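You operate a simulated robot arm through the tools that you are given. There is no shell and no other tool. Be economical: measure what you need, move in short steps, check, and stop when the job is done.

You are at the controls of a simulated two-armed robot. One attempt, no reset.

## Task
Pick up the tall carton from the grey bench with one hand, pass it to the other hand and put it on the top of the white counter. Set down upright: tall carton.

Only the result counts: the job must be done as asked and must still hold three seconds after the hand-in. Knocking over, shifting, dropping, spilling or breaking anything else fails it.

## Robot
Two 7-joint arms with two-finger parallel grippers on one trunk, on a base that drives. Base frame: it is fixed to the floor where the robot stands at the start and does not move with it; the origin is under the middle of the robot, x ahead of it, y to its left, z up; the surface under the hand at the start is at about z = 0.78. Readings come in m, degrees, newtons and seconds.
The left shoulder is at the start at [0.077, 0.182, 1.062], the right one opposite. With the tool pointing down near the work surface each hand reaches from about 0.3 to 0.76 m from the robot's upright axis, wherever it stands, measured 20 degrees to its own side. Places, roughly: top of the white counter [1.3, 0.3, 0.4]. Payload 3.91 kg a hand.
The tool frame of a hand sits at the grasp point between the pads (the TCP): z along the fingers, y along the line on which they close. The tips reach 0.03 m beyond it. Largest opening 0.11 m; finger width 0.02, thickness 0.01; the body of the gripper, 0.048 by 0.112 m, starts 0.055 m behind the TCP.
Orientation is told as [roll, pitch, yaw] about the base's x, y, z axes, in that order, counted from this pose: with the fingers straight down and closing along the base's y, the tool's x points along the base's -x, its y along +y and its z along -z.

## Interface
- The arms move only by the tool move_arm. It takes "left_rows", "right_rows" or both (then of equal length, played together; a hand with none holds still); each is a list of rows, each a list of 3 entries, a list of its own where there are three numbers: the shift along the tool's x, y, z in units of 50 mm (1.0 is 50 mm), then the turn, a rotation vector about the tool's x, y, z in units of 6 degrees (1.0 is 6 degrees), then the closure, from 0 (fully open) to 1 (shut). In form: [[[dx, dy, dz], [ax, ay, az], gripper], ...]. A call has 1 to 20 rows; each row shifts and turns the commanded pose from where the row before left it, along the tool's axes as they then stand. A call with a number of a shift or a turn outside -1 to 1 is refused whole. Rows are played at 5 a second. More than 0.05 m and 8.6 degrees between two rows, or a gripper value outside its range, and nothing of the call is played. Where a pose cannot be reached the arm comes as near as it can. A force on the tool above 40 N (or 10 N above the force at the start of the call, whichever is more), or a blocked arm, ends the call early, and 0.2 s more pass. Each finger travels about 0.072 m/s and halts on what it meets, pressing with about 25 N; the grip force reading is that of the motor and also rises with nothing between the fingers. The clock runs only during rows and for 0.2 s after the last one: add rows that do not move to give the fingers time. It gives the time, the measured TCP pose, the force on the tool (base axes), the opening and the grip force at its end, in the units of the frame above (readings bear some noise), with the torque about the TCP (base axes, N m) and any sound that the robot's microphone picked up.
- Cameras (640 x 400 px; columns grow to the right, rows downward): "scene" is now at [0.2154, 0.0342, 1.239]; the picture's right is [0.41, -0.91, 0.00], its down [-0.60, -0.27, -0.75] and it looks along [0.69, 0.31, -0.66] (base axes); focal length 214 px, centre (320, 200). "left" rides on the left gripper at [0.073, -0.017, -0.103] in its tool frame; the picture's right is [0.23, 0.97, 0.00], its down [-0.76, 0.18, -0.62] and it looks along [-0.61, 0.14, 0.78] (tool axes); focal length 222 px, centre (320, 200). "right" rides on the right gripper at [0.073, 0.017, -0.103] in its tool frame; the picture's right is [-0.23, 0.97, 0.00], its down [-0.76, -0.18, -0.62] and it looks along [-0.61, -0.14, 0.78] (tool axes); focal length 222 px, centre (320, 200). There is no depth. A picture from a camera that has moved, and an enlarged one, comes with that camera's place and axes in the base frame and with its lens.
- capture(camera): a new picture of that camera. It takes no simulated time.
- lift_body(by): slides the trunk up (or, below 0, down) by that many m; the arms and the scene camera ride with it, the base frame stays. It gives what a move gives, with no picture.
- drive_base(legs): drives the robot by 1 to 6 legs, each [ahead, left, turn to the left] in m, m and degrees, along the robot's own axes; the way and the turn of a leg run together, so that a leg with both is an arc; at most 1.5 m and 180 degrees a leg. The arms and the cameras ride along, it lands a little off, and it stops where it bumps. It gives what a move gives.
- head_to(pan, tilt): turns the head with the scene camera to pan (to the left, within 80 degrees either way) and tilt (down, from -29 to 69), counted from straight ahead of the robot. It gives what a move gives.
- close_up(camera, box): a new picture of the part [left, top, right, bottom] of that camera's present view, enlarged. It takes no simulated time.
- sign_off(): hands the job in; it is judged then, once.

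Go step by step. Nothing tells you exact positions but the pictures and the camera data: compare them with the known pose of the tool, close in by small moves and look again before you grip or let go. The budget is 120 turns and 92 pictures, counting those below and the enlarged ones. Unless the task says otherwise, let go and move clear before handing in, and close with one line.

The tools are called after "Request:" by a JSON object that holds its "name" and its "arguments". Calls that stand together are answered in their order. move_arm: Moves the arms, as the interface text tells. Its arguments: {"type":"object","properties":{"left_rows":{"type":"array","items":{"type":"array"}},"right_rows":{"type":"array","items":{"type":"array"}}},"required":[]} The other tools are called the same way: lift_body (by) slides the trunk up or down; drive_base (legs) drives the base; head_to (pan, tilt) turns the head that bears the scene camera; capture (camera) takes a picture; close_up (camera, box) takes an enlarged picture of a part of a camera's view; sign_off () hands the job in.

At the start:

```text
t: 0.0
left_ee_pos: [0.4198, 0.4278, 1.1069]
left_tcp_rot: [-0.1, 0.0, 0.1]
left_ft_force: [0.3, -0.1, -0.4]
left_wrist_torque: [0.02, 0.0, 0.0]
left_gripper_width: 0.1101
left_grip_force: 0.3
right_ee_pos: [0.5302, -0.0164, 1.0679]
right_tcp_rot: [-0.1, 0.1, -0.1]
right_ft_force: [-0.2, 0.5, -0.9]
right_wrist_torque: [0.0, 0.01, 0.0]
right_gripper_width: 0.1101
right_grip_force: 0.0
trunk travel left (down, up): [-0.325, 0.189]
robot x, y, heading: [-0.0036, 0.0009, -0.1]
head pan, tilt: [24.0, 41.2]
```

scene: 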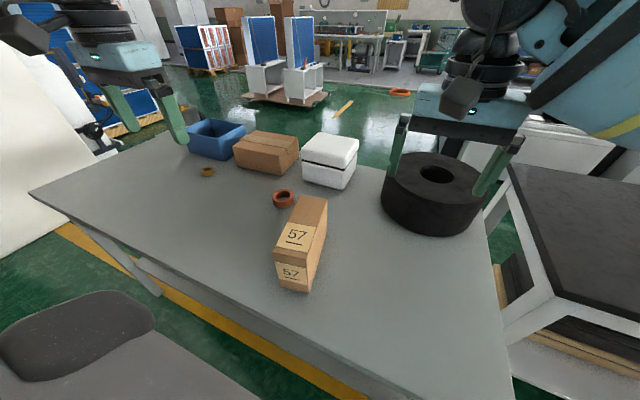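
right: 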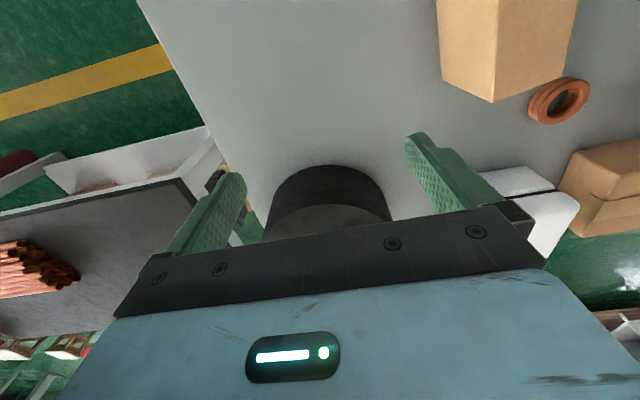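
left: 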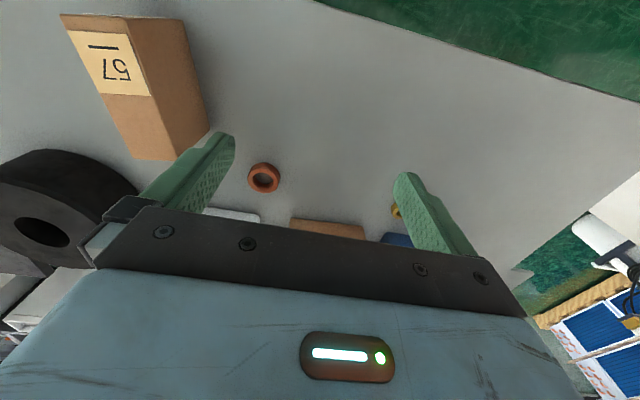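

The carton with the "57" label stands on the bench around [0.48, 0.18]. I'll enlarge it to measure its size, and look toward the counter.

Request:
{"name": "close_up", "arguments": {"camera": "scene", "box": [220, 170, 380, 310]}}

Request:
{"name": "close_up", "arguments": {"camera": "left", "box": [40, 0, 300, 200]}}

Request:
{"name": "head_to", "arguments": {"pan": 15, "tilt": 20}}

Request:
{"name": "capture", "arguments": {"camera": "scene"}}

```text
2.86 times, centred on (300, 240) of scene
camera zoom: at [0.2154, 0.0342, 1.239], right [0.41, -0.91, 0.0], down [-0.6, -0.27, -0.75], along [0.69, 0.31, -0.66], focal length 613 px, centre (377, 86)
```

zoom: 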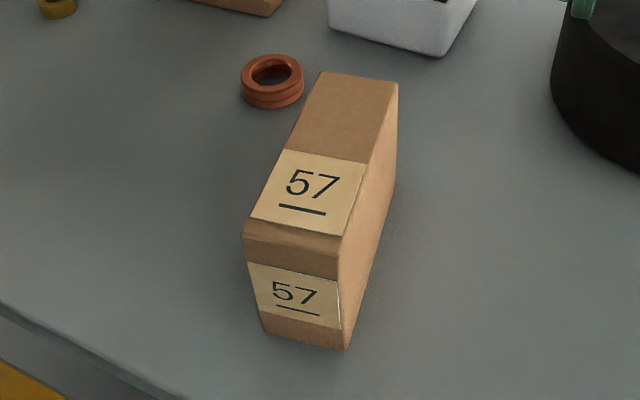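

```text
2.00 times, centred on (170, 100) of left
camera zoom: at [0.3464, 0.4108, 1.2112], right [-0.23, 0.97, 0.0], down [0.76, 0.18, 0.62], along [0.61, 0.14, -0.78], focal length 444 px, centre (620, 400)
```

zoom: 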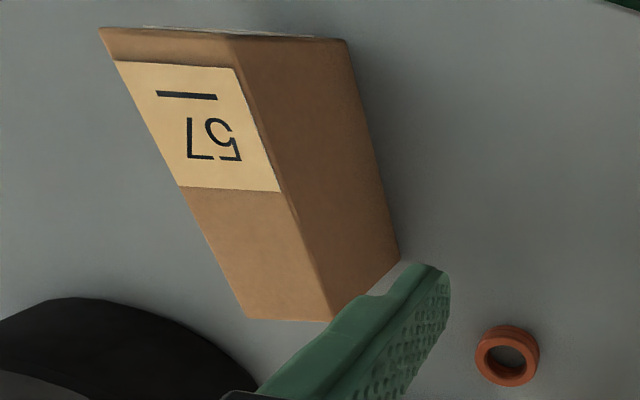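

```text
t: 0.8
left_ee_pos: [0.4199, 0.4283, 1.106]
left_tcp_rot: [0.0, 0.0, 0.1]
left_ft_force: [0.2, 0.0, 0.0]
left_wrist_torque: [-0.01, 0.02, -0.02]
left_gripper_width: 0.11
left_grip_force: 0.0
right_ee_pos: [0.5282, -0.0153, 1.0678]
right_tcp_rot: [0.0, 0.0, -0.1]
right_ft_force: [-0.8, -0.4, -0.4]
right_wrist_torque: [-0.03, 0.03, 0.02]
right_gripper_width: 0.11
right_grip_force: 0.1
trunk travel left (down, up): [-0.325, 0.189]
robot x, y, heading: [-0.002, 0.0027, 0.0]
head pan, tilt: [15.0, 20.0]
```

```text
86 pictures are left
camera scene: at [0.2285, 0.0241, 1.2721], right [0.26, -0.97, 0.0], down [-0.33, -0.09, -0.94], along [0.91, 0.24, -0.34], focal length 214 px, centre (320, 200)
```

scene: 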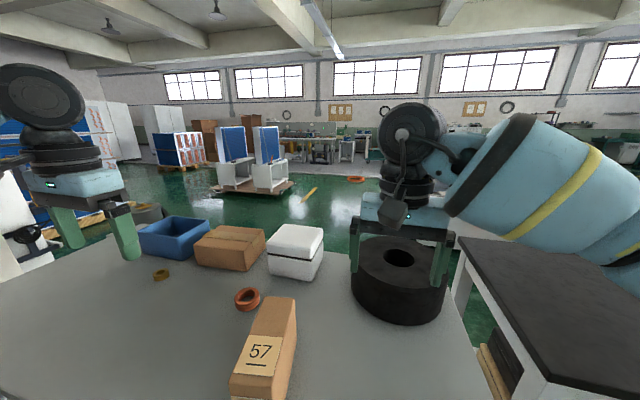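

Carton: about 0.165 × 0.062 footprint, 0.13 tall, centre near [0.48, 0.19], yaw ~10°. The counter is hidden behind the bench, so before gripping I look around from higher up to find a way there.

Request:
{"name": "lift_body", "arguments": {"by": 0.18}}

Request:
{"name": "head_to", "arguments": {"pan": 15, "tilt": 35}}

Request:
{"name": "capture", "arguments": {"camera": "scene"}}

Request:
{"name": "head_to", "arguments": {"pan": 78, "tilt": 35}}

Request:
{"name": "capture", "arguments": {"camera": "scene"}}

Request:
{"name": "head_to", "arguments": {"pan": -70, "tilt": 40}}

Request:
{"name": "capture", "arguments": {"camera": "scene"}}

```text
t: 2.9
left_ee_pos: [0.4202, 0.4273, 1.2865]
left_tcp_rot: [0.0, 0.1, 0.1]
left_ft_force: [0.3, -0.2, 0.1]
left_wrist_torque: [-0.01, 0.02, 0.03]
left_gripper_width: 0.11
left_grip_force: 0.0
right_ee_pos: [0.5285, -0.0153, 1.2456]
right_tcp_rot: [0.0, 0.1, 0.0]
right_ft_force: [0.3, -0.1, -0.2]
right_wrist_torque: [0.03, 0.04, 0.0]
right_gripper_width: 0.11
right_grip_force: 0.1
trunk travel left (down, up): [-0.505, 0.009]
robot x, y, heading: [-0.0004, 0.0006, 0.1]
head pan, tilt: [15.0, 20.0]
```

```text
t: 3.6
left_ee_pos: [0.4204, 0.4285, 1.2868]
left_tcp_rot: [0.0, 0.0, 0.1]
left_ft_force: [0.2, -0.3, 0.1]
left_wrist_torque: [0.01, 0.0, 0.0]
left_gripper_width: 0.11
left_grip_force: 0.1
right_ee_pos: [0.5289, -0.0142, 1.248]
right_tcp_rot: [0.0, 0.0, -0.1]
right_ft_force: [-0.3, 0.4, -0.5]
right_wrist_torque: [0.02, -0.02, 0.04]
right_gripper_width: 0.11
right_grip_force: 0.0
trunk travel left (down, up): [-0.505, 0.009]
robot x, y, heading: [0.001, -0.0021, 0.1]
head pan, tilt: [15.0, 35.0]
```

```text
85 pictures are left
camera scene: at [0.1076, 0.0227, 1.4532], right [0.26, -0.97, 0.0], down [-0.55, -0.15, -0.82], along [0.79, 0.21, -0.57], focal length 214 px, centre (320, 200)
```

scene: 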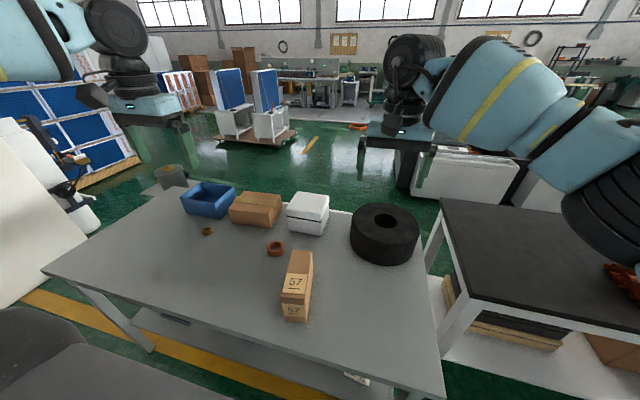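

```text
t: 5.0
left_ee_pos: [0.4201, 0.4283, 1.2877]
left_tcp_rot: [0.0, 0.0, 0.1]
left_ft_force: [0.5, -0.1, -0.6]
left_wrist_torque: [0.0, 0.02, 0.02]
left_gripper_width: 0.11
left_grip_force: 0.0
right_ee_pos: [0.5299, -0.0142, 1.2476]
right_tcp_rot: [0.0, 0.1, -0.1]
right_ft_force: [0.2, -0.5, 0.9]
right_wrist_torque: [-0.01, -0.03, 0.01]
right_gripper_width: 0.11
right_grip_force: 0.1
trunk travel left (down, up): [-0.505, 0.009]
robot x, y, heading: [-0.0029, -0.0021, 0.0]
head pan, tilt: [78.0, 35.0]
```

```text
84 pictures are left
camera scene: at [0.041, 0.086, 1.4531], right [0.98, -0.21, 0.0], down [-0.12, -0.56, -0.82], along [0.17, 0.8, -0.57], focal length 214 px, centre (320, 200)
```

scene: 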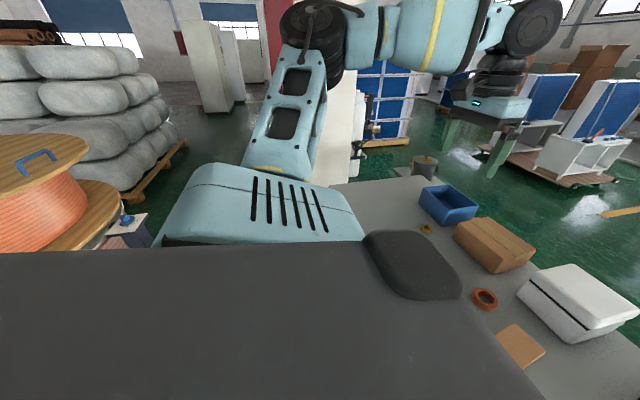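

```text
t: 7.3
left_ee_pos: [0.4197, 0.4265, 1.2878]
left_tcp_rot: [0.0, 0.0, 0.1]
left_ft_force: [-0.7, -0.2, 0.7]
left_wrist_torque: [0.0, -0.02, 0.01]
left_gripper_width: 0.1099
left_grip_force: 0.0
right_ee_pos: [0.5283, -0.0145, 1.2467]
right_tcp_rot: [0.0, 0.0, 0.0]
right_ft_force: [-0.2, 0.2, -0.1]
right_wrist_torque: [-0.01, -0.03, 0.01]
right_gripper_width: 0.1102
right_grip_force: 0.1
trunk travel left (down, up): [-0.505, 0.009]
robot x, y, heading: [0.0004, 0.0005, -0.2]
head pan, tilt: [-70.0, 40.0]
```

```text
83 pictures are left
camera scene: at [0.0517, -0.08, 1.4456], right [-0.94, -0.34, 0.0], down [-0.22, 0.6, -0.77], along [0.26, -0.72, -0.64], focal length 214 px, centre (320, 200)
```

scene: 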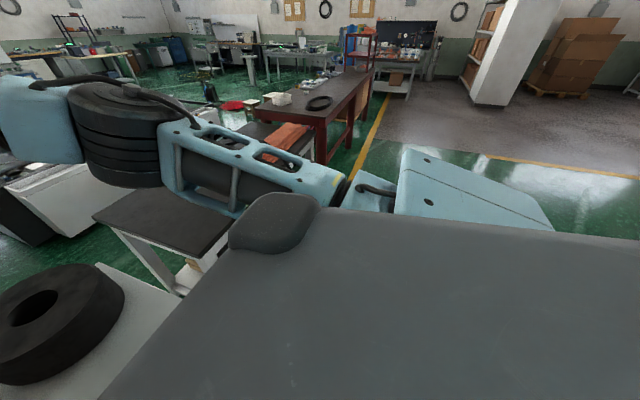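

The route to the counter should go round the left end of the bench (gap about 1 m, floor clear). First the pick: trunk back down, left hand above the carton with 10° yaw, right hand out of the way.

Request:
{"name": "lift_body", "arguments": {"by": -0.18}}

Request:
{"name": "move_arm", "arguments": {"left_rows": [[[-0.1, -0.952, 0], [0, 0, 0], 0], [[-0.1, -0.952, 0], [0, 0, 0], 0], [[-0.1, -0.952, 0], [0, 0, 0], 0], [[-0.1, -0.952, 0], [0, 0, 0], 0], [[-0.1, -0.952, 0], [0, 0, 0], 0], [[0, 0, 0], [0, 0, -0.83], 0], [[0, 0, 0], [0, 0, -0.83], 0], [[0, 0, 0], [0, 0, 0], 0]], "right_rows": [[[0.5, -0.7, -0.5], [0, 0, 0], 0], [[0.5, -0.7, -0.5], [0, 0, 0], 0], [[0.5, -0.7, 0], [0, 0, 0], 0], [[0.5, -0.7, 0], [0, 0, 0], 0], [[0, 0, 0], [0, 0, 0], 0], [[0, 0, 0], [0, 0, 0], 0], [[0, 0, 0], [0, 0, 0], 0], [[0, 0, 0], [0, 0, 0], 0]]}}

Request:
{"name": "head_to", "arguments": {"pan": 22, "tilt": 45}}

Request:
{"name": "capture", "arguments": {"camera": "left"}}

Request:
{"name": "capture", "arguments": {"camera": "scene"}}

```text
t: 9.3
left_ee_pos: [0.4202, 0.4267, 1.1069]
left_tcp_rot: [0.1, -0.1, 0.0]
left_ft_force: [0.9, 0.1, -0.1]
left_wrist_torque: [-0.01, 0.0, 0.02]
left_gripper_width: 0.1103
left_grip_force: 0.1
right_ee_pos: [0.5283, -0.0158, 1.0683]
right_tcp_rot: [0.1, -0.1, -0.1]
right_ft_force: [0.0, 0.8, 0.4]
right_wrist_torque: [0.01, -0.02, 0.01]
right_gripper_width: 0.1099
right_grip_force: 0.1
trunk travel left (down, up): [-0.325, 0.189]
robot x, y, heading: [-0.001, -0.0007, -0.0]
head pan, tilt: [-70.0, 40.0]
```

```text
t: 11.1
left_ee_pos: [0.4448, 0.1905, 1.1062]
left_tcp_rot: [0.0, 0.0, 10.1]
left_ft_force: [-0.3, 0.0, -0.1]
left_wrist_torque: [0.03, 0.01, -0.02]
left_gripper_width: 0.1099
left_grip_force: 0.0
right_ee_pos: [0.4294, -0.1552, 1.1169]
right_tcp_rot: [-0.1, 0.0, -0.1]
right_ft_force: [0.7, 0.2, 0.4]
right_wrist_torque: [0.0, -0.03, 0.01]
right_gripper_width: 0.1103
right_grip_force: 0.1
trunk travel left (down, up): [-0.325, 0.189]
robot x, y, heading: [0.0008, 0.0009, 0.2]
head pan, tilt: [-70.0, 40.0]
```

```text
t: 12.7
left_ee_pos: [0.4457, 0.1902, 1.1059]
left_tcp_rot: [0.0, 0.0, 9.9]
left_ft_force: [-0.6, -0.7, -0.4]
left_wrist_torque: [0.0, -0.02, 0.01]
left_gripper_width: 0.1097
left_grip_force: 0.0
right_ee_pos: [0.4294, -0.1534, 1.1159]
right_tcp_rot: [-0.1, 0.0, -0.1]
right_ft_force: [-0.1, -0.8, 0.7]
right_wrist_torque: [-0.03, -0.01, 0.03]
right_gripper_width: 0.1099
right_grip_force: 0.1
trunk travel left (down, up): [-0.325, 0.189]
robot x, y, heading: [0.0016, 0.0041, -0.1]
head pan, tilt: [22.0, 45.0]
```

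```text
82 pictures are left
camera left: at [0.3759, 0.161, 1.2106], right [-0.39, 0.92, 0.0], down [0.72, 0.31, 0.62], along [0.57, 0.25, -0.78], focal length 222 px, centre (320, 200)
```

left: 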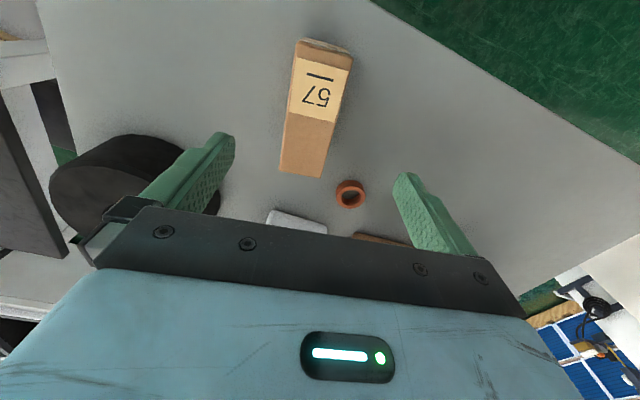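

```text
81 pictures are left
camera scene: at [0.2139, 0.0303, 1.2335], right [0.37, -0.93, 0.0], down [-0.66, -0.26, -0.71], along [0.66, 0.26, -0.71], focal length 214 px, centre (320, 200)
```

scene: 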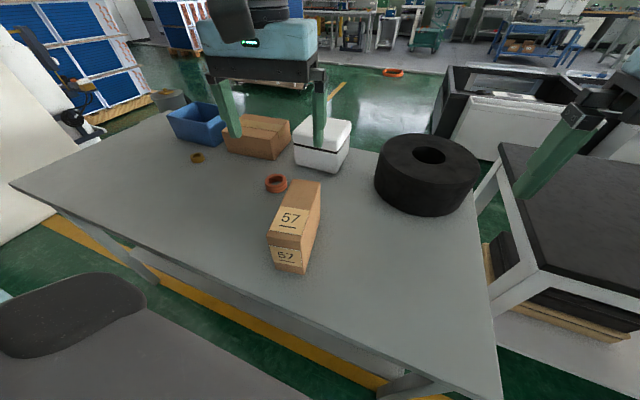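

The left hand is nearly aligned: carton centre ~[0.478, 0.193], yaw ~11°. I descend to just above the carton and check.

Request:
{"name": "move_arm", "arguments": {"left_rows": [[[0, -0.06, 0.9], [0, 0, -0.15], 0], [[0, 0, 0.9], [0, 0, 0], 0], [[0, 0, 0.9], [0, 0, 0], 0], [[0, 0, 0], [0, 0, 0], 0]]}}

Request:
{"name": "capture", "arguments": {"camera": "left"}}

Request:
{"name": "close_up", "arguments": {"camera": "scene", "box": [200, 120, 400, 280]}}

```text
t: 13.7
left_ee_pos: [0.445, 0.1857, 0.9708]
left_tcp_rot: [0.0, 0.0, 10.9]
left_ft_force: [0.2, -0.4, 0.4]
left_wrist_torque: [-0.01, 0.03, -0.03]
left_gripper_width: 0.11
left_grip_force: 0.1
right_ee_pos: [0.4276, -0.1543, 1.115]
right_tcp_rot: [0.1, -0.1, -0.2]
right_ft_force: [1.3, 0.4, -0.5]
right_wrist_torque: [-0.01, -0.01, 0.02]
right_gripper_width: 0.1103
right_grip_force: 0.1
trunk travel left (down, up): [-0.325, 0.189]
robot x, y, heading: [-0.0005, 0.0008, -0.0]
head pan, tilt: [22.0, 45.0]
```

```text
80 pictures are left
camera left: at [0.3767, 0.1562, 1.0748], right [-0.41, 0.91, 0.0], down [0.71, 0.32, 0.62], along [0.57, 0.25, -0.78], focal length 222 px, centre (320, 200)
```

left: 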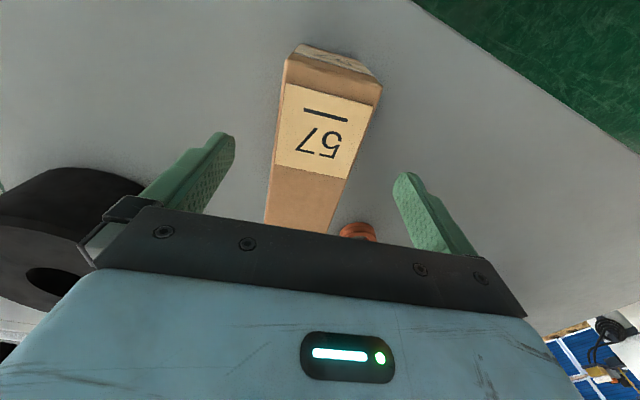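

```text
2.50 times, centred on (300, 200) of scene
camera zoom: at [0.2134, 0.0302, 1.2336], right [0.37, -0.93, 0.0], down [-0.66, -0.26, -0.71], along [0.66, 0.27, -0.71], focal length 536 px, centre (370, 200)
```

zoom: 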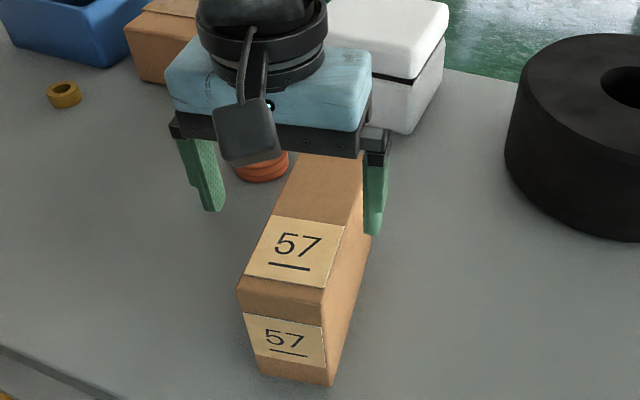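

Aligned within millimetres. Descend and close.

Request:
{"name": "move_arm", "arguments": {"left_rows": [[[0, 0, 0.7], [0, 0, 0], 0], [[0, 0, 0.6], [0, 0, 0], 0], [[0, 0, 0.56], [0, 0, 0], 0], [[0, 0, 0], [0, 0, 0], 0]]}}

Request:
{"name": "capture", "arguments": {"camera": "left"}}

```text
t: 14.7
left_ee_pos: [0.4474, 0.186, 0.8788]
left_tcp_rot: [0.0, 0.0, 10.9]
left_ft_force: [-0.1, 1.1, -0.3]
left_wrist_torque: [0.0, -0.01, -0.03]
left_gripper_width: 0.11
left_grip_force: 0.1
right_ee_pos: [0.4281, -0.1549, 1.116]
right_tcp_rot: [0.0, 0.0, 0.0]
right_ft_force: [0.0, -0.2, -0.1]
right_wrist_torque: [0.0, 0.01, -0.01]
right_gripper_width: 0.1101
right_grip_force: 0.0
trunk travel left (down, up): [-0.325, 0.189]
robot x, y, heading: [-0.0033, -0.0015, -0.1]
head pan, tilt: [22.0, 45.0]
```

```text
78 pictures are left
camera left: at [0.3771, 0.1561, 0.9826], right [-0.41, 0.91, 0.0], down [0.71, 0.32, 0.62], along [0.57, 0.25, -0.78], focal length 222 px, centre (320, 200)
```

left: 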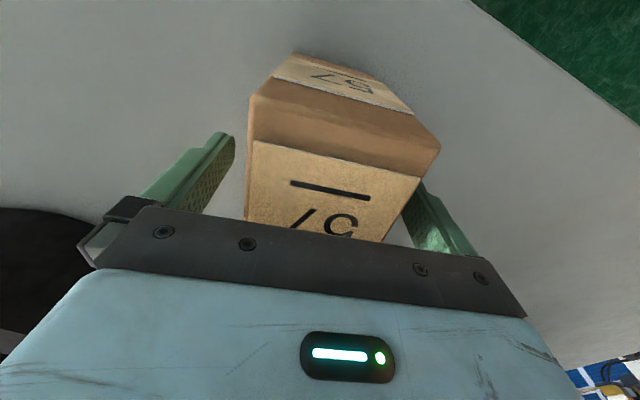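

Request:
{"name": "move_arm", "arguments": {"left_rows": [[[0, 0, 0], [0, 0, 0], 1], [[0, 0, 0], [0, 0, 0], 1], [[0, 0, 0], [0, 0, 0], 1], [[0, 0, 0], [0, 0, 0], 1], [[0, 0, 0], [0, 0, 0], 1], [[0, 0, 0], [0, 0, 0], 1]]}}

```text
t: 16.1
left_ee_pos: [0.446, 0.1862, 0.8782]
left_tcp_rot: [0.0, 0.0, 10.9]
left_ft_force: [0.7, -1.1, 0.2]
left_wrist_torque: [-0.02, -0.09, -0.14]
left_gripper_width: 0.0681
left_grip_force: 24.9
right_ee_pos: [0.428, -0.1547, 1.1161]
right_tcp_rot: [0.0, 0.1, 0.0]
right_ft_force: [0.7, -0.2, -0.5]
right_wrist_torque: [0.01, -0.01, 0.03]
right_gripper_width: 0.1103
right_grip_force: 0.0
trunk travel left (down, up): [-0.325, 0.189]
robot x, y, heading: [-0.0012, 0.0006, 0.1]
head pan, tilt: [22.0, 45.0]
```

Gripped at 0.068 m width. A small lift to test weight and sag.

Request:
{"name": "move_arm", "arguments": {"left_rows": [[[0, 0, -0.3], [0, 0, 0], 1], [[0, 0, -0.5], [0, 0, 0], 1], [[0, 0, -0.7], [0, 0, 0], 1], [[0, 0, 0], [0, 0, 0], 1]]}}

Request:
{"name": "capture", "arguments": {"camera": "scene"}}

```text
t: 17.1
left_ee_pos: [0.4462, 0.1882, 0.9527]
left_tcp_rot: [0.2, 0.0, 10.8]
left_ft_force: [-0.3, -0.2, -4.6]
left_wrist_torque: [0.01, 0.15, 0.0]
left_gripper_width: 0.0681
left_grip_force: 25.3
right_ee_pos: [0.4296, -0.1538, 1.1156]
right_tcp_rot: [0.0, 0.0, -0.1]
right_ft_force: [0.0, -0.7, 1.1]
right_wrist_torque: [-0.03, -0.01, -0.01]
right_gripper_width: 0.1099
right_grip_force: 0.1
trunk travel left (down, up): [-0.325, 0.189]
robot x, y, heading: [0.0037, -0.0002, -0.1]
head pan, tilt: [22.0, 45.0]
```

```text
77 pictures are left
camera scene: at [0.2146, 0.0306, 1.2334], right [0.37, -0.93, 0.0], down [-0.66, -0.27, -0.71], along [0.66, 0.26, -0.71], focal length 214 px, centre (320, 200)
```

scene: 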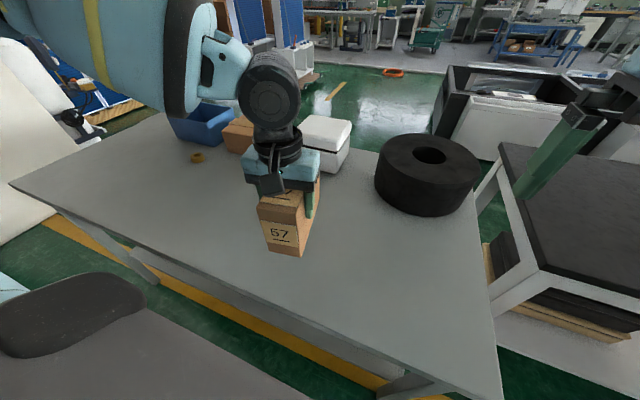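

The carton holds well (≈0.46 kg). Now raise it and turn the left hand −100° and the right hand +90° so both cameras face outward and the carton lies along y between the hands.

Request:
{"name": "move_arm", "arguments": {"left_rows": [[[0, 0, -0.7], [0, 0, 0], 1], [[0, 0, -0.7], [0, 0, 0], 1], [[0, 0, -0.7], [0, 0, 0], 1], [[0, 0, 0], [0, 0, 0.99], 1], [[0, 0, 0], [0, 0, 0.99], 1], [[0, 0, 0], [0, 0, 0.99], 1], [[0, 0, 0], [0, 0, 0.99], 1], [[0, 0, 0], [0, 0, 0.99], 1], [[0, 0, 0], [0, 0, 0.99], 1], [[0, 0, 0], [0, 0, 0.99], 1], [[0, 0, 0], [0, 0, 0.99], 1], [[0, 0, 0], [0, 0, 0.99], 1], [[0, 0, 0], [0, 0, 0.99], 1], [[0, 0, 0], [0, 0, 0.99], 1], [[0, 0, 0], [0, 0, 0.99], 1], [[0, 0, 0], [0, 0, 0.99], 1], [[0, 0, 0], [0, 0, 0.99], 1], [[0, 0, 0], [0, 0, 0.99], 1], [[0, 0, 0], [0, 0, 0.99], 1], [[0, 0, 0], [0, 0, 0.99], 1]], "right_rows": [[[0, 0, 0], [0, 0, 0], 0], [[0, 0, 0], [0, 0, 0], 0], [[0, 0, 0], [0, 0, 0], 0], [[0, 0, 0], [0, 0, -1], 0], [[0, 0, 0], [0, 0, -1], 0], [[0, 0, 0], [0, 0, -1], 0], [[0, 0, 0], [0, 0, -1], 0], [[0, 0, 0], [0, 0, -1], 0], [[0, 0, 0], [0, 0, -1], 0], [[0, 0, 0], [0, 0, -1], 0], [[0, 0, 0], [0, 0, -1], 0], [[0, 0, 0], [0, 0, -1], 0], [[0, 0, 0], [0, 0, -1], 0], [[0, 0, 0], [0, 0, -1], 0], [[0, 0, 0], [0, 0, -1], 0], [[0, 0, 0], [0, 0, -1], 0], [[0, 0, 0], [0, 0, -1], 0], [[0, 0, 0], [0, 0, -1], 0], [[0, 0, 0], [0, 0, 0], 0], [[0, 0, 0], [0, 0, 0], 0]]}}

Request:
{"name": "head_to", "arguments": {"pan": 5, "tilt": 35}}

Request:
{"name": "capture", "arguments": {"camera": "scene"}}

```text
t: 21.3
left_ee_pos: [0.4468, 0.1861, 1.0579]
left_tcp_rot: [0.1, 0.0, -90.2]
left_ft_force: [0.2, 1.0, -4.3]
left_wrist_torque: [0.16, 0.03, -0.04]
left_gripper_width: 0.0681
left_grip_force: 24.8
right_ee_pos: [0.3607, -0.1192, 1.0956]
right_tcp_rot: [-0.1, -0.1, 89.8]
right_ft_force: [0.6, -0.3, -0.8]
right_wrist_torque: [0.05, -0.05, 0.0]
right_gripper_width: 0.1098
right_grip_force: 0.1
right hand out of reach, approached as far as the arm can: row 16, 17, 18
trunk travel left (down, up): [-0.325, 0.189]
robot x, y, heading: [0.0012, 0.0013, 0.2]
head pan, tilt: [22.0, 45.0]
```

```text
t: 22.1
left_ee_pos: [0.4468, 0.1871, 1.0585]
left_tcp_rot: [0.1, -0.1, -90.0]
left_ft_force: [0.1, 0.4, -3.7]
left_wrist_torque: [0.12, 0.03, 0.0]
left_gripper_width: 0.0684
left_grip_force: 24.8
right_ee_pos: [0.3618, -0.1176, 1.0966]
right_tcp_rot: [0.0, 0.0, 89.9]
right_ft_force: [0.7, 0.0, 0.0]
right_wrist_torque: [0.01, 0.0, 0.0]
right_gripper_width: 0.11
right_grip_force: 0.0
trunk travel left (down, up): [-0.325, 0.189]
robot x, y, heading: [-0.0029, 0.0017, 0.0]
head pan, tilt: [5.0, 35.0]
```

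```text
76 pictures are left
camera scene: at [0.2265, 0.0078, 1.2483], right [0.09, -1.0, 0.0], down [-0.57, -0.05, -0.82], along [0.82, 0.07, -0.57], focal length 214 px, centre (320, 200)
```

scene: 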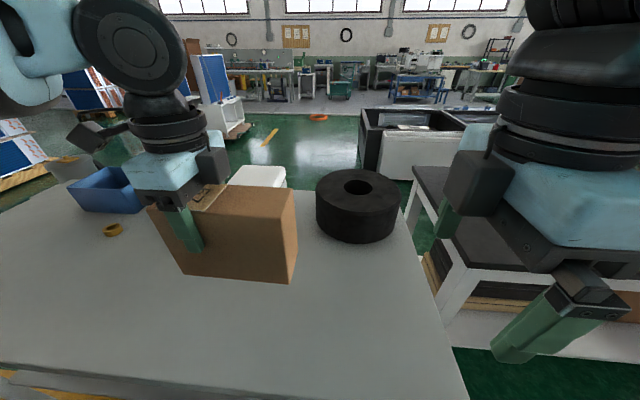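

Left turned fine; the right hand hit a reach limit slightly. I tilt the right hand 24° (wrist outward) and see where it sits.

Request:
{"name": "move_arm", "arguments": {"right_rows": [[[0, 0, 0], [0, -1, 0], 0], [[0, 0, 0], [0, -1, 0], 0], [[0, 0, 0], [0, -1, 0], 0], [[0, 0, 0], [0, -1, 0], 0], [[0, 0, 0], [0, 0, 0], 0]]}}

```text
t: 23.3
left_ee_pos: [0.446, 0.1861, 1.0576]
left_tcp_rot: [-0.1, -0.1, -90.0]
left_ft_force: [0.2, -0.5, -4.5]
left_wrist_torque: [0.14, 0.01, 0.02]
left_gripper_width: 0.0678
left_grip_force: 25.4
right_ee_pos: [0.3612, -0.1182, 1.0966]
right_tcp_rot: [0.0, -24.1, 90.0]
right_ft_force: [-0.6, -0.1, 0.4]
right_wrist_torque: [0.02, 0.01, -0.02]
right_gripper_width: 0.1101
right_grip_force: 0.1
trunk travel left (down, up): [-0.325, 0.189]
robot x, y, heading: [0.0012, -0.0018, 0.2]
head pan, tilt: [5.0, 35.0]
```

Request:
{"name": "move_arm", "arguments": {"right_rows": [[[-0.2, 0, -0.6], [0, 0, 0], 0], [[-0.8, -0.4, 0.1], [0, 0, 0], 0], [[-0.8, -0.4, 0.2], [0, 0, 0], 0], [[-0.8, -0.4, 0.3], [0, 0, 0], 0], [[-0.8, -0.4, 0.3], [0, 0, 0], 0], [[-0.7, -0.12, 0.28], [0, 0, 0], 0], [[0, 0, 0], [0, 0, 0], 0]]}}

Request:
{"name": "capture", "arguments": {"camera": "scene"}}

Request:
{"name": "capture", "arguments": {"camera": "right"}}

```text
t: 24.9
left_ee_pos: [0.4469, 0.1857, 1.0575]
left_tcp_rot: [0.0, 0.0, -90.1]
left_ft_force: [-0.1, -0.1, -4.6]
left_wrist_torque: [0.14, -0.02, 0.04]
left_gripper_width: 0.068
left_grip_force: 25.7
right_ee_pos: [0.405, 0.0182, 1.151]
right_tcp_rot: [0.1, -24.0, 89.6]
right_ft_force: [0.3, 0.6, -0.3]
right_wrist_torque: [0.0, 0.02, 0.0]
right_gripper_width: 0.11
right_grip_force: 0.1
right hand out of reach, approached as far as the arm can: row 4, 5, 6
trunk travel left (down, up): [-0.325, 0.189]
robot x, y, heading: [0.001, 0.0016, 0.0]
head pan, tilt: [5.0, 35.0]
```

```text
75 pictures are left
camera scene: at [0.2265, 0.0072, 1.2483], right [0.09, -1.0, 0.0], down [-0.57, -0.05, -0.82], along [0.82, 0.07, -0.57], focal length 214 px, centre (320, 200)
```

scene: 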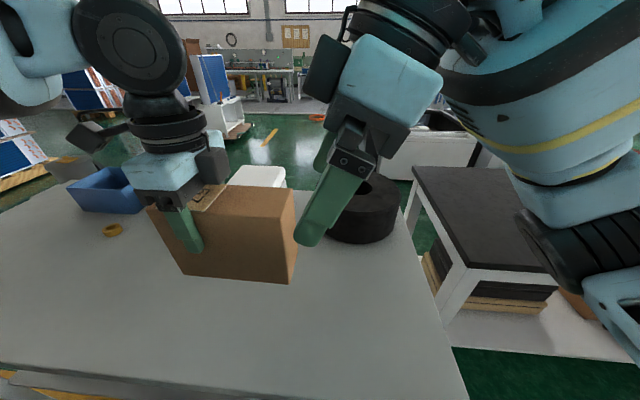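

```text
74 pictures are left
camera right: at [0.3882, -0.0906, 1.2163], right [-0.97, 0.21, 0.09], down [0.18, 0.44, 0.88], along [0.15, 0.87, -0.47], focal length 222 px, centre (320, 200)
```

right: 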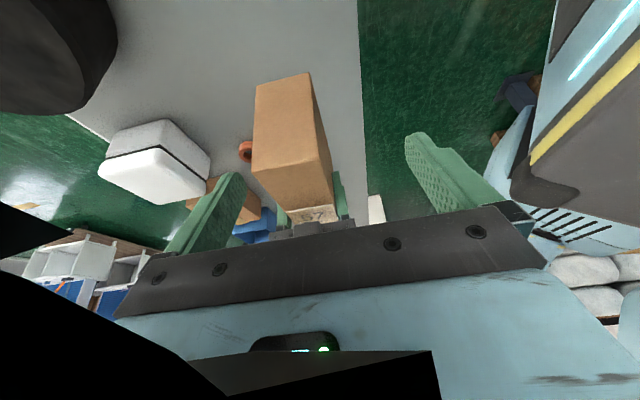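

The right hand can't reach quite that far, so I bring the carton to it: left hand shifts −0.042 in x and −0.062 in y, leaving the carton top 3 cm under the right fingertips.

Request:
{"name": "move_arm", "arguments": {"left_rows": [[[-0.4, -0.28, 0], [0, 0, 0], 1], [[-0.4, -0.28, 0], [0, 0, 0], 1], [[-0.44, -0.28, 0], [0, 0, 0], 1], [[0, 0, 0], [0, 0, 0], 1]]}}

Request:
{"name": "capture", "arguments": {"camera": "scene"}}

Request:
{"name": "capture", "arguments": {"camera": "right"}}

```text
t: 25.9
left_ee_pos: [0.403, 0.1248, 1.0588]
left_tcp_rot: [0.0, 0.0, -89.9]
left_ft_force: [1.1, 0.2, -4.9]
left_wrist_torque: [0.1, 0.0, 0.06]
left_gripper_width: 0.068
left_grip_force: 25.5
right_ee_pos: [0.4042, 0.0194, 1.1525]
right_tcp_rot: [0.0, -24.0, 89.5]
right_ft_force: [0.0, -0.7, -0.4]
right_wrist_torque: [-0.01, -0.02, 0.01]
right_gripper_width: 0.11
right_grip_force: 0.1
trunk travel left (down, up): [-0.325, 0.189]
robot x, y, heading: [0.0019, -0.0007, -0.0]
head pan, tilt: [5.0, 35.0]
```

```text
73 pictures are left
camera scene: at [0.2261, 0.0078, 1.2484], right [0.09, -1.0, 0.0], down [-0.57, -0.05, -0.82], along [0.82, 0.07, -0.57], focal length 214 px, centre (320, 200)
```

scene: 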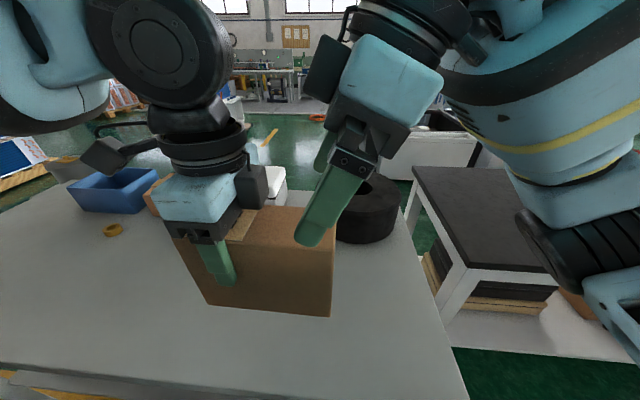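

```text
72 pictures are left
camera right: at [0.3878, -0.0902, 1.2164], right [-0.97, 0.21, 0.09], down [0.18, 0.44, 0.88], along [0.15, 0.87, -0.47], focal length 222 px, centre (320, 200)
```

right: 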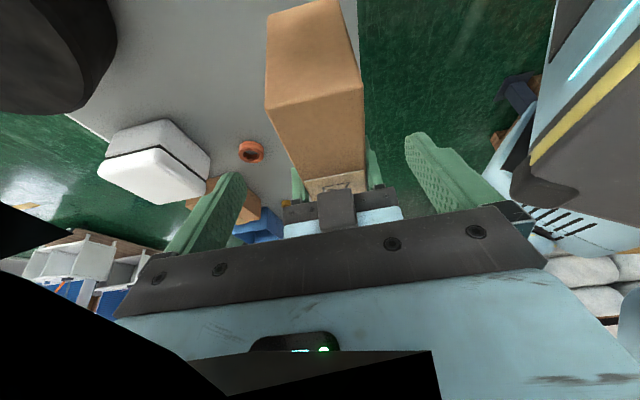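

Centred. Advance the right hand 0.095 m along its fingers, straddling the carton's right half.

Request:
{"name": "move_arm", "arguments": {"right_rows": [[[0, 0, 0.5], [0, 0, 0], 0], [[0, 0, 0.5], [0, 0, 0], 0], [[0, 0, 0.5], [0, 0, 0], 0], [[0, 0, 0.4], [0, 0, 0], 0], [[0, 0, 0], [0, 0, 0], 0]]}}

Request:
{"name": "capture", "arguments": {"camera": "scene"}}

Request:
{"name": "capture", "arguments": {"camera": "right"}}

```text
t: 27.1
left_ee_pos: [0.4027, 0.125, 1.0583]
left_tcp_rot: [0.0, 0.0, -90.0]
left_ft_force: [0.2, -1.2, -3.5]
left_wrist_torque: [0.13, 0.01, -0.02]
left_gripper_width: 0.0682
left_grip_force: 24.5
right_ee_pos: [0.404, 0.0462, 1.0866]
right_tcp_rot: [0.0, -23.9, 89.5]
right_ft_force: [0.4, -0.7, -0.5]
right_wrist_torque: [0.03, -0.02, 0.01]
right_gripper_width: 0.1103
right_grip_force: 0.1
right hand out of reach, approached as far as the arm can: row 3, 4
trunk travel left (down, up): [-0.325, 0.189]
robot x, y, heading: [0.0011, 0.001, 0.2]
head pan, tilt: [5.0, 35.0]
```

```text
71 pictures are left
camera scene: at [0.2264, 0.0072, 1.2483], right [0.09, -1.0, 0.0], down [-0.57, -0.05, -0.82], along [0.82, 0.07, -0.57], focal length 214 px, centre (320, 200)
```

scene: 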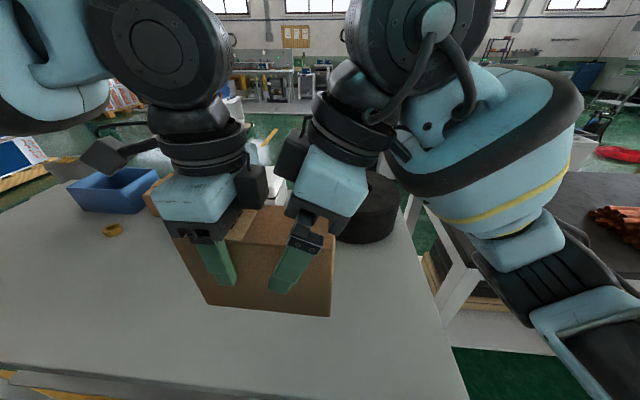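

```text
70 pictures are left
camera right: at [0.3868, -0.062, 1.1513], right [-0.97, 0.21, 0.09], down [0.18, 0.44, 0.88], along [0.15, 0.87, -0.47], focal length 222 px, centre (320, 200)
```

right: 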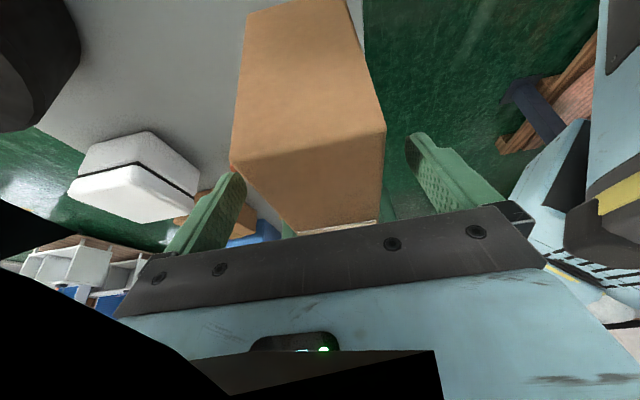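

The right hand again stops early, so I lift the carton 24 mm into it with the left hand and shift 10 mm to the right.

Request:
{"name": "move_arm", "arguments": {"left_rows": [[[-0.1, 0.02, -0.24], [0, 0, 0], 1], [[-0.1, 0, -0.22], [0, 0, 0], 1], [[0, 0, 0], [0, 0, 0], 1]]}}

Request:
{"name": "capture", "arguments": {"camera": "right"}}

Request:
{"name": "close_up", "arguments": {"camera": "scene", "box": [140, 70, 400, 330]}}

```text
t: 27.9
left_ee_pos: [0.4044, 0.1156, 1.0804]
left_tcp_rot: [0.1, 0.0, -90.0]
left_ft_force: [0.1, 0.7, -3.9]
left_wrist_torque: [0.14, 0.01, -0.01]
left_gripper_width: 0.0683
left_grip_force: 24.9
right_ee_pos: [0.4043, 0.0467, 1.0868]
right_tcp_rot: [0.0, -24.0, 89.6]
right_ft_force: [0.6, -0.2, -0.4]
right_wrist_torque: [-0.04, 0.01, 0.03]
right_gripper_width: 0.1104
right_grip_force: 0.1
trunk travel left (down, up): [-0.325, 0.189]
robot x, y, heading: [-0.0007, 0.0002, -0.1]
head pan, tilt: [5.0, 35.0]
```

```text
69 pictures are left
camera right: at [0.3864, -0.0617, 1.1515], right [-0.97, 0.21, 0.09], down [0.18, 0.44, 0.88], along [0.15, 0.87, -0.47], focal length 222 px, centre (320, 200)
```

right: 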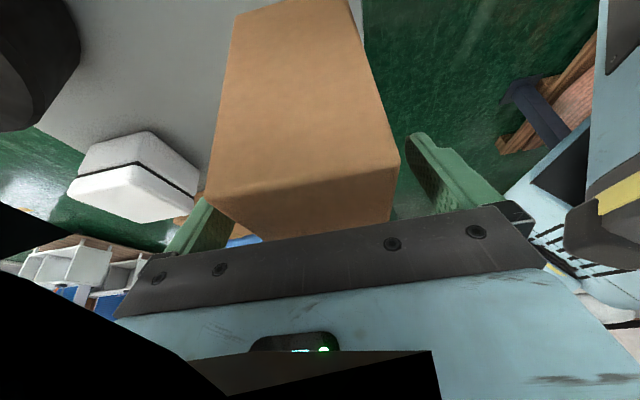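

```text
1.54 times, centred on (270, 200) of scene
camera zoom: at [0.226, 0.0075, 1.2484], right [0.09, -1.0, 0.0], down [-0.57, -0.05, -0.82], along [0.82, 0.07, -0.57], focal length 330 px, centre (397, 200)
```

zoom: 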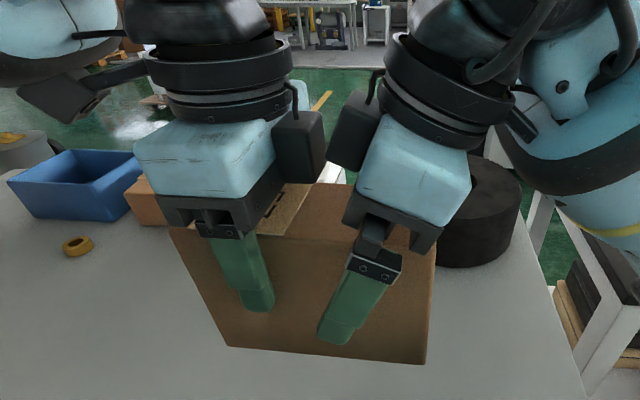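

Right fingers straddle the carton well clear of the left hand. Close the right gripper.

Request:
{"name": "move_arm", "arguments": {"right_rows": [[[0, 0, 0], [0, 0, 0], 1], [[0, 0, 0], [0, 0, 0], 1], [[0, 0, 0], [0, 0, 0], 1], [[0, 0, 0], [0, 0, 0], 1], [[0, 0, 0], [0, 0, 0], 1], [[0, 0, 0], [0, 0, 0], 1]]}}

```text
t: 29.3
left_ee_pos: [0.4045, 0.1152, 1.0813]
left_tcp_rot: [-0.1, -0.1, -90.0]
left_ft_force: [-3.0, -0.1, -3.2]
left_wrist_torque: [-0.08, 0.48, 0.06]
left_gripper_width: 0.0679
left_grip_force: 25.2
right_ee_pos: [0.4045, 0.0467, 1.0867]
right_tcp_rot: [0.0, -24.0, 89.6]
right_ft_force: [2.5, 0.7, -0.4]
right_wrist_torque: [0.12, -0.46, -0.29]
right_gripper_width: 0.068
right_grip_force: 24.9
trunk travel left (down, up): [-0.325, 0.189]
robot x, y, heading: [-0.0007, -0.0023, 0.0]
head pan, tilt: [5.0, 35.0]
```

Both hold. Open the left hand, then check.

Request:
{"name": "move_arm", "arguments": {"left_rows": [[[0, 0, 0], [0, 0, 0], 0.5], [[0, 0, 0], [0, 0, 0], 0.2], [[0, 0, 0], [0, 0, 0], 0], [[0, 0, 0], [0, 0, 0], 0], [[0, 0, 0], [0, 0, 0], 0]], "right_rows": [[[0, 0, 0], [0, 0, 0], 1], [[0, 0, 0], [0, 0, 0], 1], [[0, 0, 0], [0, 0, 0], 1], [[0, 0, 0], [0, 0, 0], 1], [[0, 0, 0], [0, 0, 0], 1]]}}

Request:
{"name": "close_up", "arguments": {"camera": "scene", "box": [140, 70, 400, 330]}}

```text
t: 30.5
left_ee_pos: [0.4061, 0.1154, 1.0806]
left_tcp_rot: [0.1, 0.0, -90.0]
left_ft_force: [0.6, -0.8, -0.1]
left_wrist_torque: [-0.03, -0.03, 0.01]
left_gripper_width: 0.1099
left_grip_force: 0.1
right_ee_pos: [0.4042, 0.0471, 1.0871]
right_tcp_rot: [0.1, -24.0, 89.6]
right_ft_force: [0.5, 0.2, -0.1]
right_wrist_torque: [-0.14, 0.0, -0.04]
right_gripper_width: 0.068
right_grip_force: 24.6
trunk travel left (down, up): [-0.325, 0.189]
robot x, y, heading: [0.0004, -0.0007, 0.0]
head pan, tilt: [5.0, 35.0]
```

```text
1.54 times, centred on (270, 200) of scene
camera zoom: at [0.2265, 0.0076, 1.2483], right [0.09, -1.0, 0.0], down [-0.57, -0.05, -0.82], along [0.82, 0.07, -0.57], focal length 330 px, centre (397, 200)
```

zoom: 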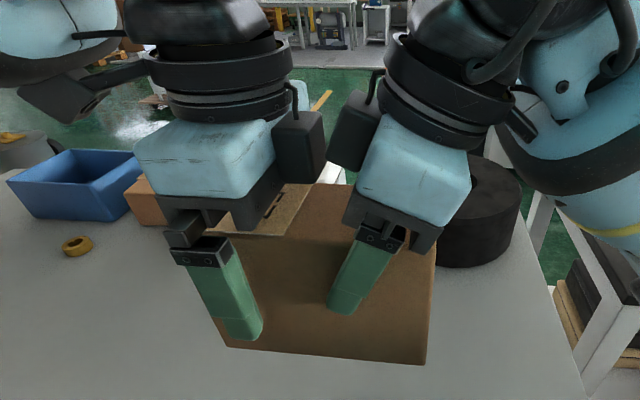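

Request:
{"name": "move_arm", "arguments": {"left_rows": [[[0, 0, -0.5], [0, 0, 0], 0], [[0, 0, -0.8], [0, 0, 0], 0], [[0.2, 0, -0.8], [0, 0, 0], 0], [[0.8, 0, -0.3], [0, 0, 0], 0], [[0.9, 0, 0], [0, 0, 0], 0], [[0.9, 0, 0], [0, 0, 0], 0]]}}

Request:
{"name": "capture", "arguments": {"camera": "scene"}}

```text
t: 31.9
left_ee_pos: [0.4144, 0.275, 1.1871]
left_tcp_rot: [0.0, -0.1, -90.2]
left_ft_force: [-0.5, -0.1, -0.7]
left_wrist_torque: [-0.04, -0.02, 0.0]
left_gripper_width: 0.11
left_grip_force: 0.1
left hand out of reach, approached as far as the arm can: row 1, 2, 3
right_ee_pos: [0.4032, 0.0479, 1.0869]
right_tcp_rot: [-0.1, -23.9, 89.7]
right_ft_force: [0.3, 0.2, 0.1]
right_wrist_torque: [-0.19, -0.02, 0.02]
right_gripper_width: 0.0677
right_grip_force: 25.2
trunk travel left (down, up): [-0.325, 0.189]
robot x, y, heading: [0.0004, -0.0011, 0.2]
head pan, tilt: [5.0, 35.0]
```

```text
66 pictures are left
camera scene: at [0.2261, 0.0086, 1.2484], right [0.09, -1.0, 0.0], down [-0.57, -0.05, -0.82], along [0.82, 0.07, -0.57], focal length 214 px, centre (320, 200)
```

scene: 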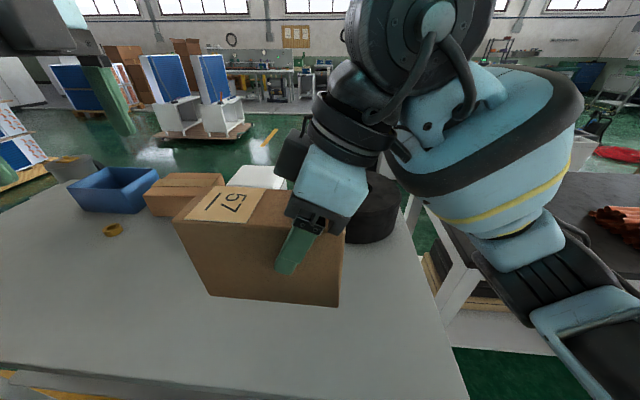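

The carton is now in the right hand alone and level. I back off a little and move left to the gap at the bench's left end, then look.

Request:
{"name": "drive_base", "arguments": {"legs": [[-0.2, 0, 0], [0, 0.9, 0]]}}

Request:
{"name": "head_to", "arguments": {"pan": 20, "tilt": 30}}

Request:
{"name": "capture", "arguments": {"camera": "scene"}}

Request:
{"name": "head_to", "arguments": {"pan": 70, "tilt": 35}}

Request:
{"name": "capture", "arguments": {"camera": "scene"}}

```text
t: 41.4
left_ee_pos: [0.2179, 1.1695, 1.189]
left_tcp_rot: [0.0, 0.0, -90.2]
left_ft_force: [0.0, 0.1, -0.5]
left_wrist_torque: [0.03, 0.0, -0.01]
left_gripper_width: 0.1101
left_grip_force: 0.1
right_ee_pos: [0.2071, 0.943, 1.0867]
right_tcp_rot: [0.1, -24.0, 89.5]
right_ft_force: [0.0, -0.1, 0.6]
right_wrist_torque: [-0.19, -0.02, 0.0]
right_gripper_width: 0.0679
right_grip_force: 24.9
trunk travel left (down, up): [-0.325, 0.189]
robot x, y, heading: [-0.1977, 0.8935, -0.1]
head pan, tilt: [5.0, 35.0]
```

```text
t: 42.1
left_ee_pos: [0.2181, 1.1691, 1.1874]
left_tcp_rot: [-0.1, 0.1, -90.2]
left_ft_force: [0.2, -0.6, 0.1]
left_wrist_torque: [-0.02, 0.0, -0.01]
left_gripper_width: 0.11
left_grip_force: 0.1
right_ee_pos: [0.2072, 0.9432, 1.0863]
right_tcp_rot: [0.1, -24.0, 89.5]
right_ft_force: [0.1, -0.1, 0.3]
right_wrist_torque: [-0.15, 0.02, -0.01]
right_gripper_width: 0.0681
right_grip_force: 25.1
trunk travel left (down, up): [-0.325, 0.189]
robot x, y, heading: [-0.2006, 0.8943, 0.2]
head pan, tilt: [20.0, 30.0]
```

```text
65 pictures are left
camera scene: at [0.0268, 0.9268, 1.2561], right [0.34, -0.94, 0.0], down [-0.47, -0.17, -0.87], along [0.81, 0.29, -0.5], focal length 214 px, centre (320, 200)
```

scene: 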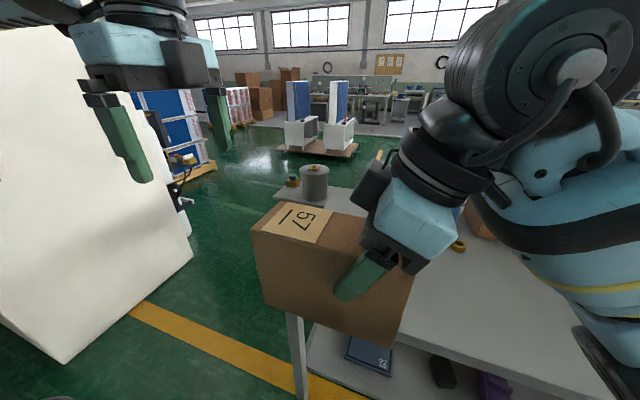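

```text
t: 43.3
left_ee_pos: [0.2181, 1.1687, 1.1885]
left_tcp_rot: [0.0, 0.0, -90.1]
left_ft_force: [0.0, 0.6, 0.7]
left_wrist_torque: [-0.02, 0.02, -0.04]
left_gripper_width: 0.1098
left_grip_force: 0.0
right_ee_pos: [0.2065, 0.9427, 1.0868]
right_tcp_rot: [0.0, -24.0, 89.6]
right_ft_force: [-0.2, 0.3, 0.2]
right_wrist_torque: [-0.16, -0.01, -0.02]
right_gripper_width: 0.0678
right_grip_force: 25.0
trunk travel left (down, up): [-0.325, 0.189]
robot x, y, heading: [-0.1957, 0.8934, -0.1]
head pan, tilt: [70.0, 35.0]
```

```text
64 pictures are left
camera scene: at [-0.0279, 0.9788, 1.2483], right [0.94, -0.34, 0.0], down [-0.2, -0.54, -0.82], along [0.28, 0.77, -0.57], focal length 214 px, centre (320, 200)
```

scene: 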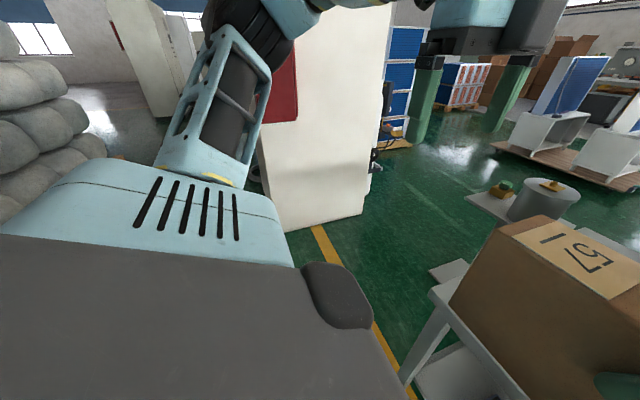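

The machine face is at y≈2.28; something light with a cylinder on it appears beyond the bench. I move further left to look down the gap.

Request:
{"name": "drive_base", "arguments": {"legs": [[0, 0.75, 0]]}}

Request:
{"name": "head_to", "arguments": {"pan": 0, "tilt": 30}}

Request:
{"name": "capture", "arguments": {"camera": "scene"}}

Request:
{"name": "head_to", "arguments": {"pan": 45, "tilt": 40}}

Request:
{"name": "capture", "arguments": {"camera": "scene"}}

```text
t: 50.3
left_ee_pos: [0.2141, 1.9202, 1.1893]
left_tcp_rot: [0.0, 0.0, -89.7]
left_ft_force: [1.2, 0.6, 0.1]
left_wrist_torque: [0.02, 0.02, 0.02]
left_gripper_width: 0.1102
left_grip_force: 0.0
right_ee_pos: [0.2044, 1.6929, 1.0856]
right_tcp_rot: [0.2, -23.8, 90.0]
right_ft_force: [-0.2, -0.1, 0.2]
right_wrist_torque: [-0.14, -0.01, 0.0]
right_gripper_width: 0.0679
right_grip_force: 25.2
trunk travel left (down, up): [-0.325, 0.189]
robot x, y, heading: [-0.1988, 1.6431, 0.2]
head pan, tilt: [70.0, 35.0]
```

```text
t: 51.7
left_ee_pos: [0.2161, 1.9206, 1.1875]
left_tcp_rot: [0.0, 0.0, -89.7]
left_ft_force: [0.7, -0.2, 0.9]
left_wrist_torque: [0.03, -0.04, 0.0]
left_gripper_width: 0.11
left_grip_force: 0.1
right_ee_pos: [0.2047, 1.6947, 1.0856]
right_tcp_rot: [0.1, -23.9, 90.0]
right_ft_force: [-0.5, 0.4, 0.5]
right_wrist_torque: [-0.13, 0.01, 0.03]
right_gripper_width: 0.0678
right_grip_force: 24.8
trunk travel left (down, up): [-0.325, 0.189]
robot x, y, heading: [-0.1989, 1.6444, -0.1]
head pan, tilt: [0.0, 30.0]
```

```text
63 pictures are left
camera scene: at [0.0306, 1.6458, 1.2561], right [0.01, -1.0, 0.0], down [-0.5, 0.0, -0.87], along [0.87, 0.01, -0.5], focal length 214 px, centre (320, 200)
```

scene: 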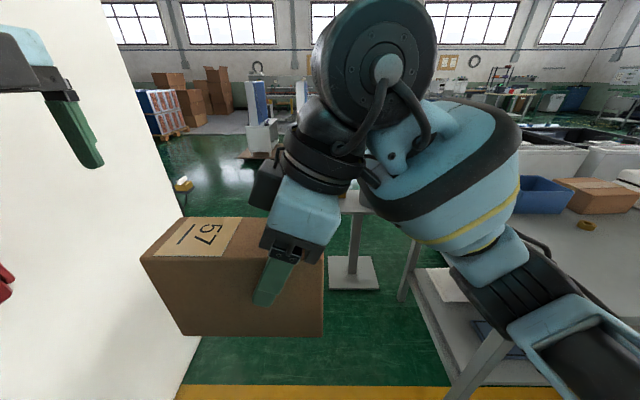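

```text
t: 52.8
left_ee_pos: [0.2144, 1.9209, 1.1883]
left_tcp_rot: [0.0, 0.1, -89.7]
left_ft_force: [0.4, 0.2, 0.8]
left_wrist_torque: [0.01, 0.02, 0.0]
left_gripper_width: 0.1101
left_grip_force: 0.0
right_ee_pos: [0.2048, 1.6929, 1.0856]
right_tcp_rot: [0.1, -23.9, 90.1]
right_ft_force: [0.1, -0.5, 0.0]
right_wrist_torque: [-0.17, -0.01, -0.03]
right_gripper_width: 0.0681
right_grip_force: 25.1
trunk travel left (down, up): [-0.325, 0.189]
robot x, y, heading: [-0.1987, 1.6459, 0.3]
head pan, tilt: [45.0, 40.0]
```

```text
62 pictures are left
camera scene: at [0.0, 1.7056, 1.2408], right [0.71, -0.7, 0.0], down [-0.45, -0.46, -0.77], along [0.54, 0.54, -0.64], focal length 214 px, centre (320, 200)
```

scene: 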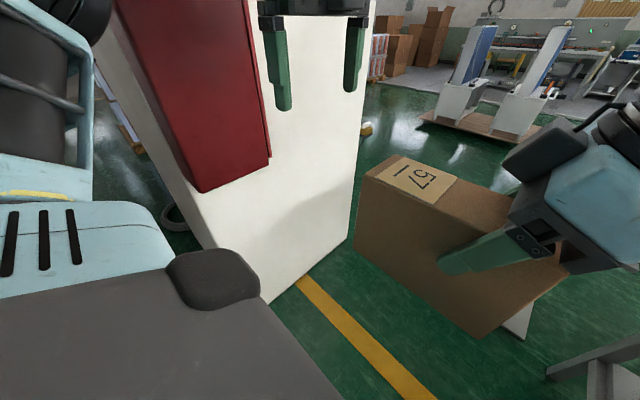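

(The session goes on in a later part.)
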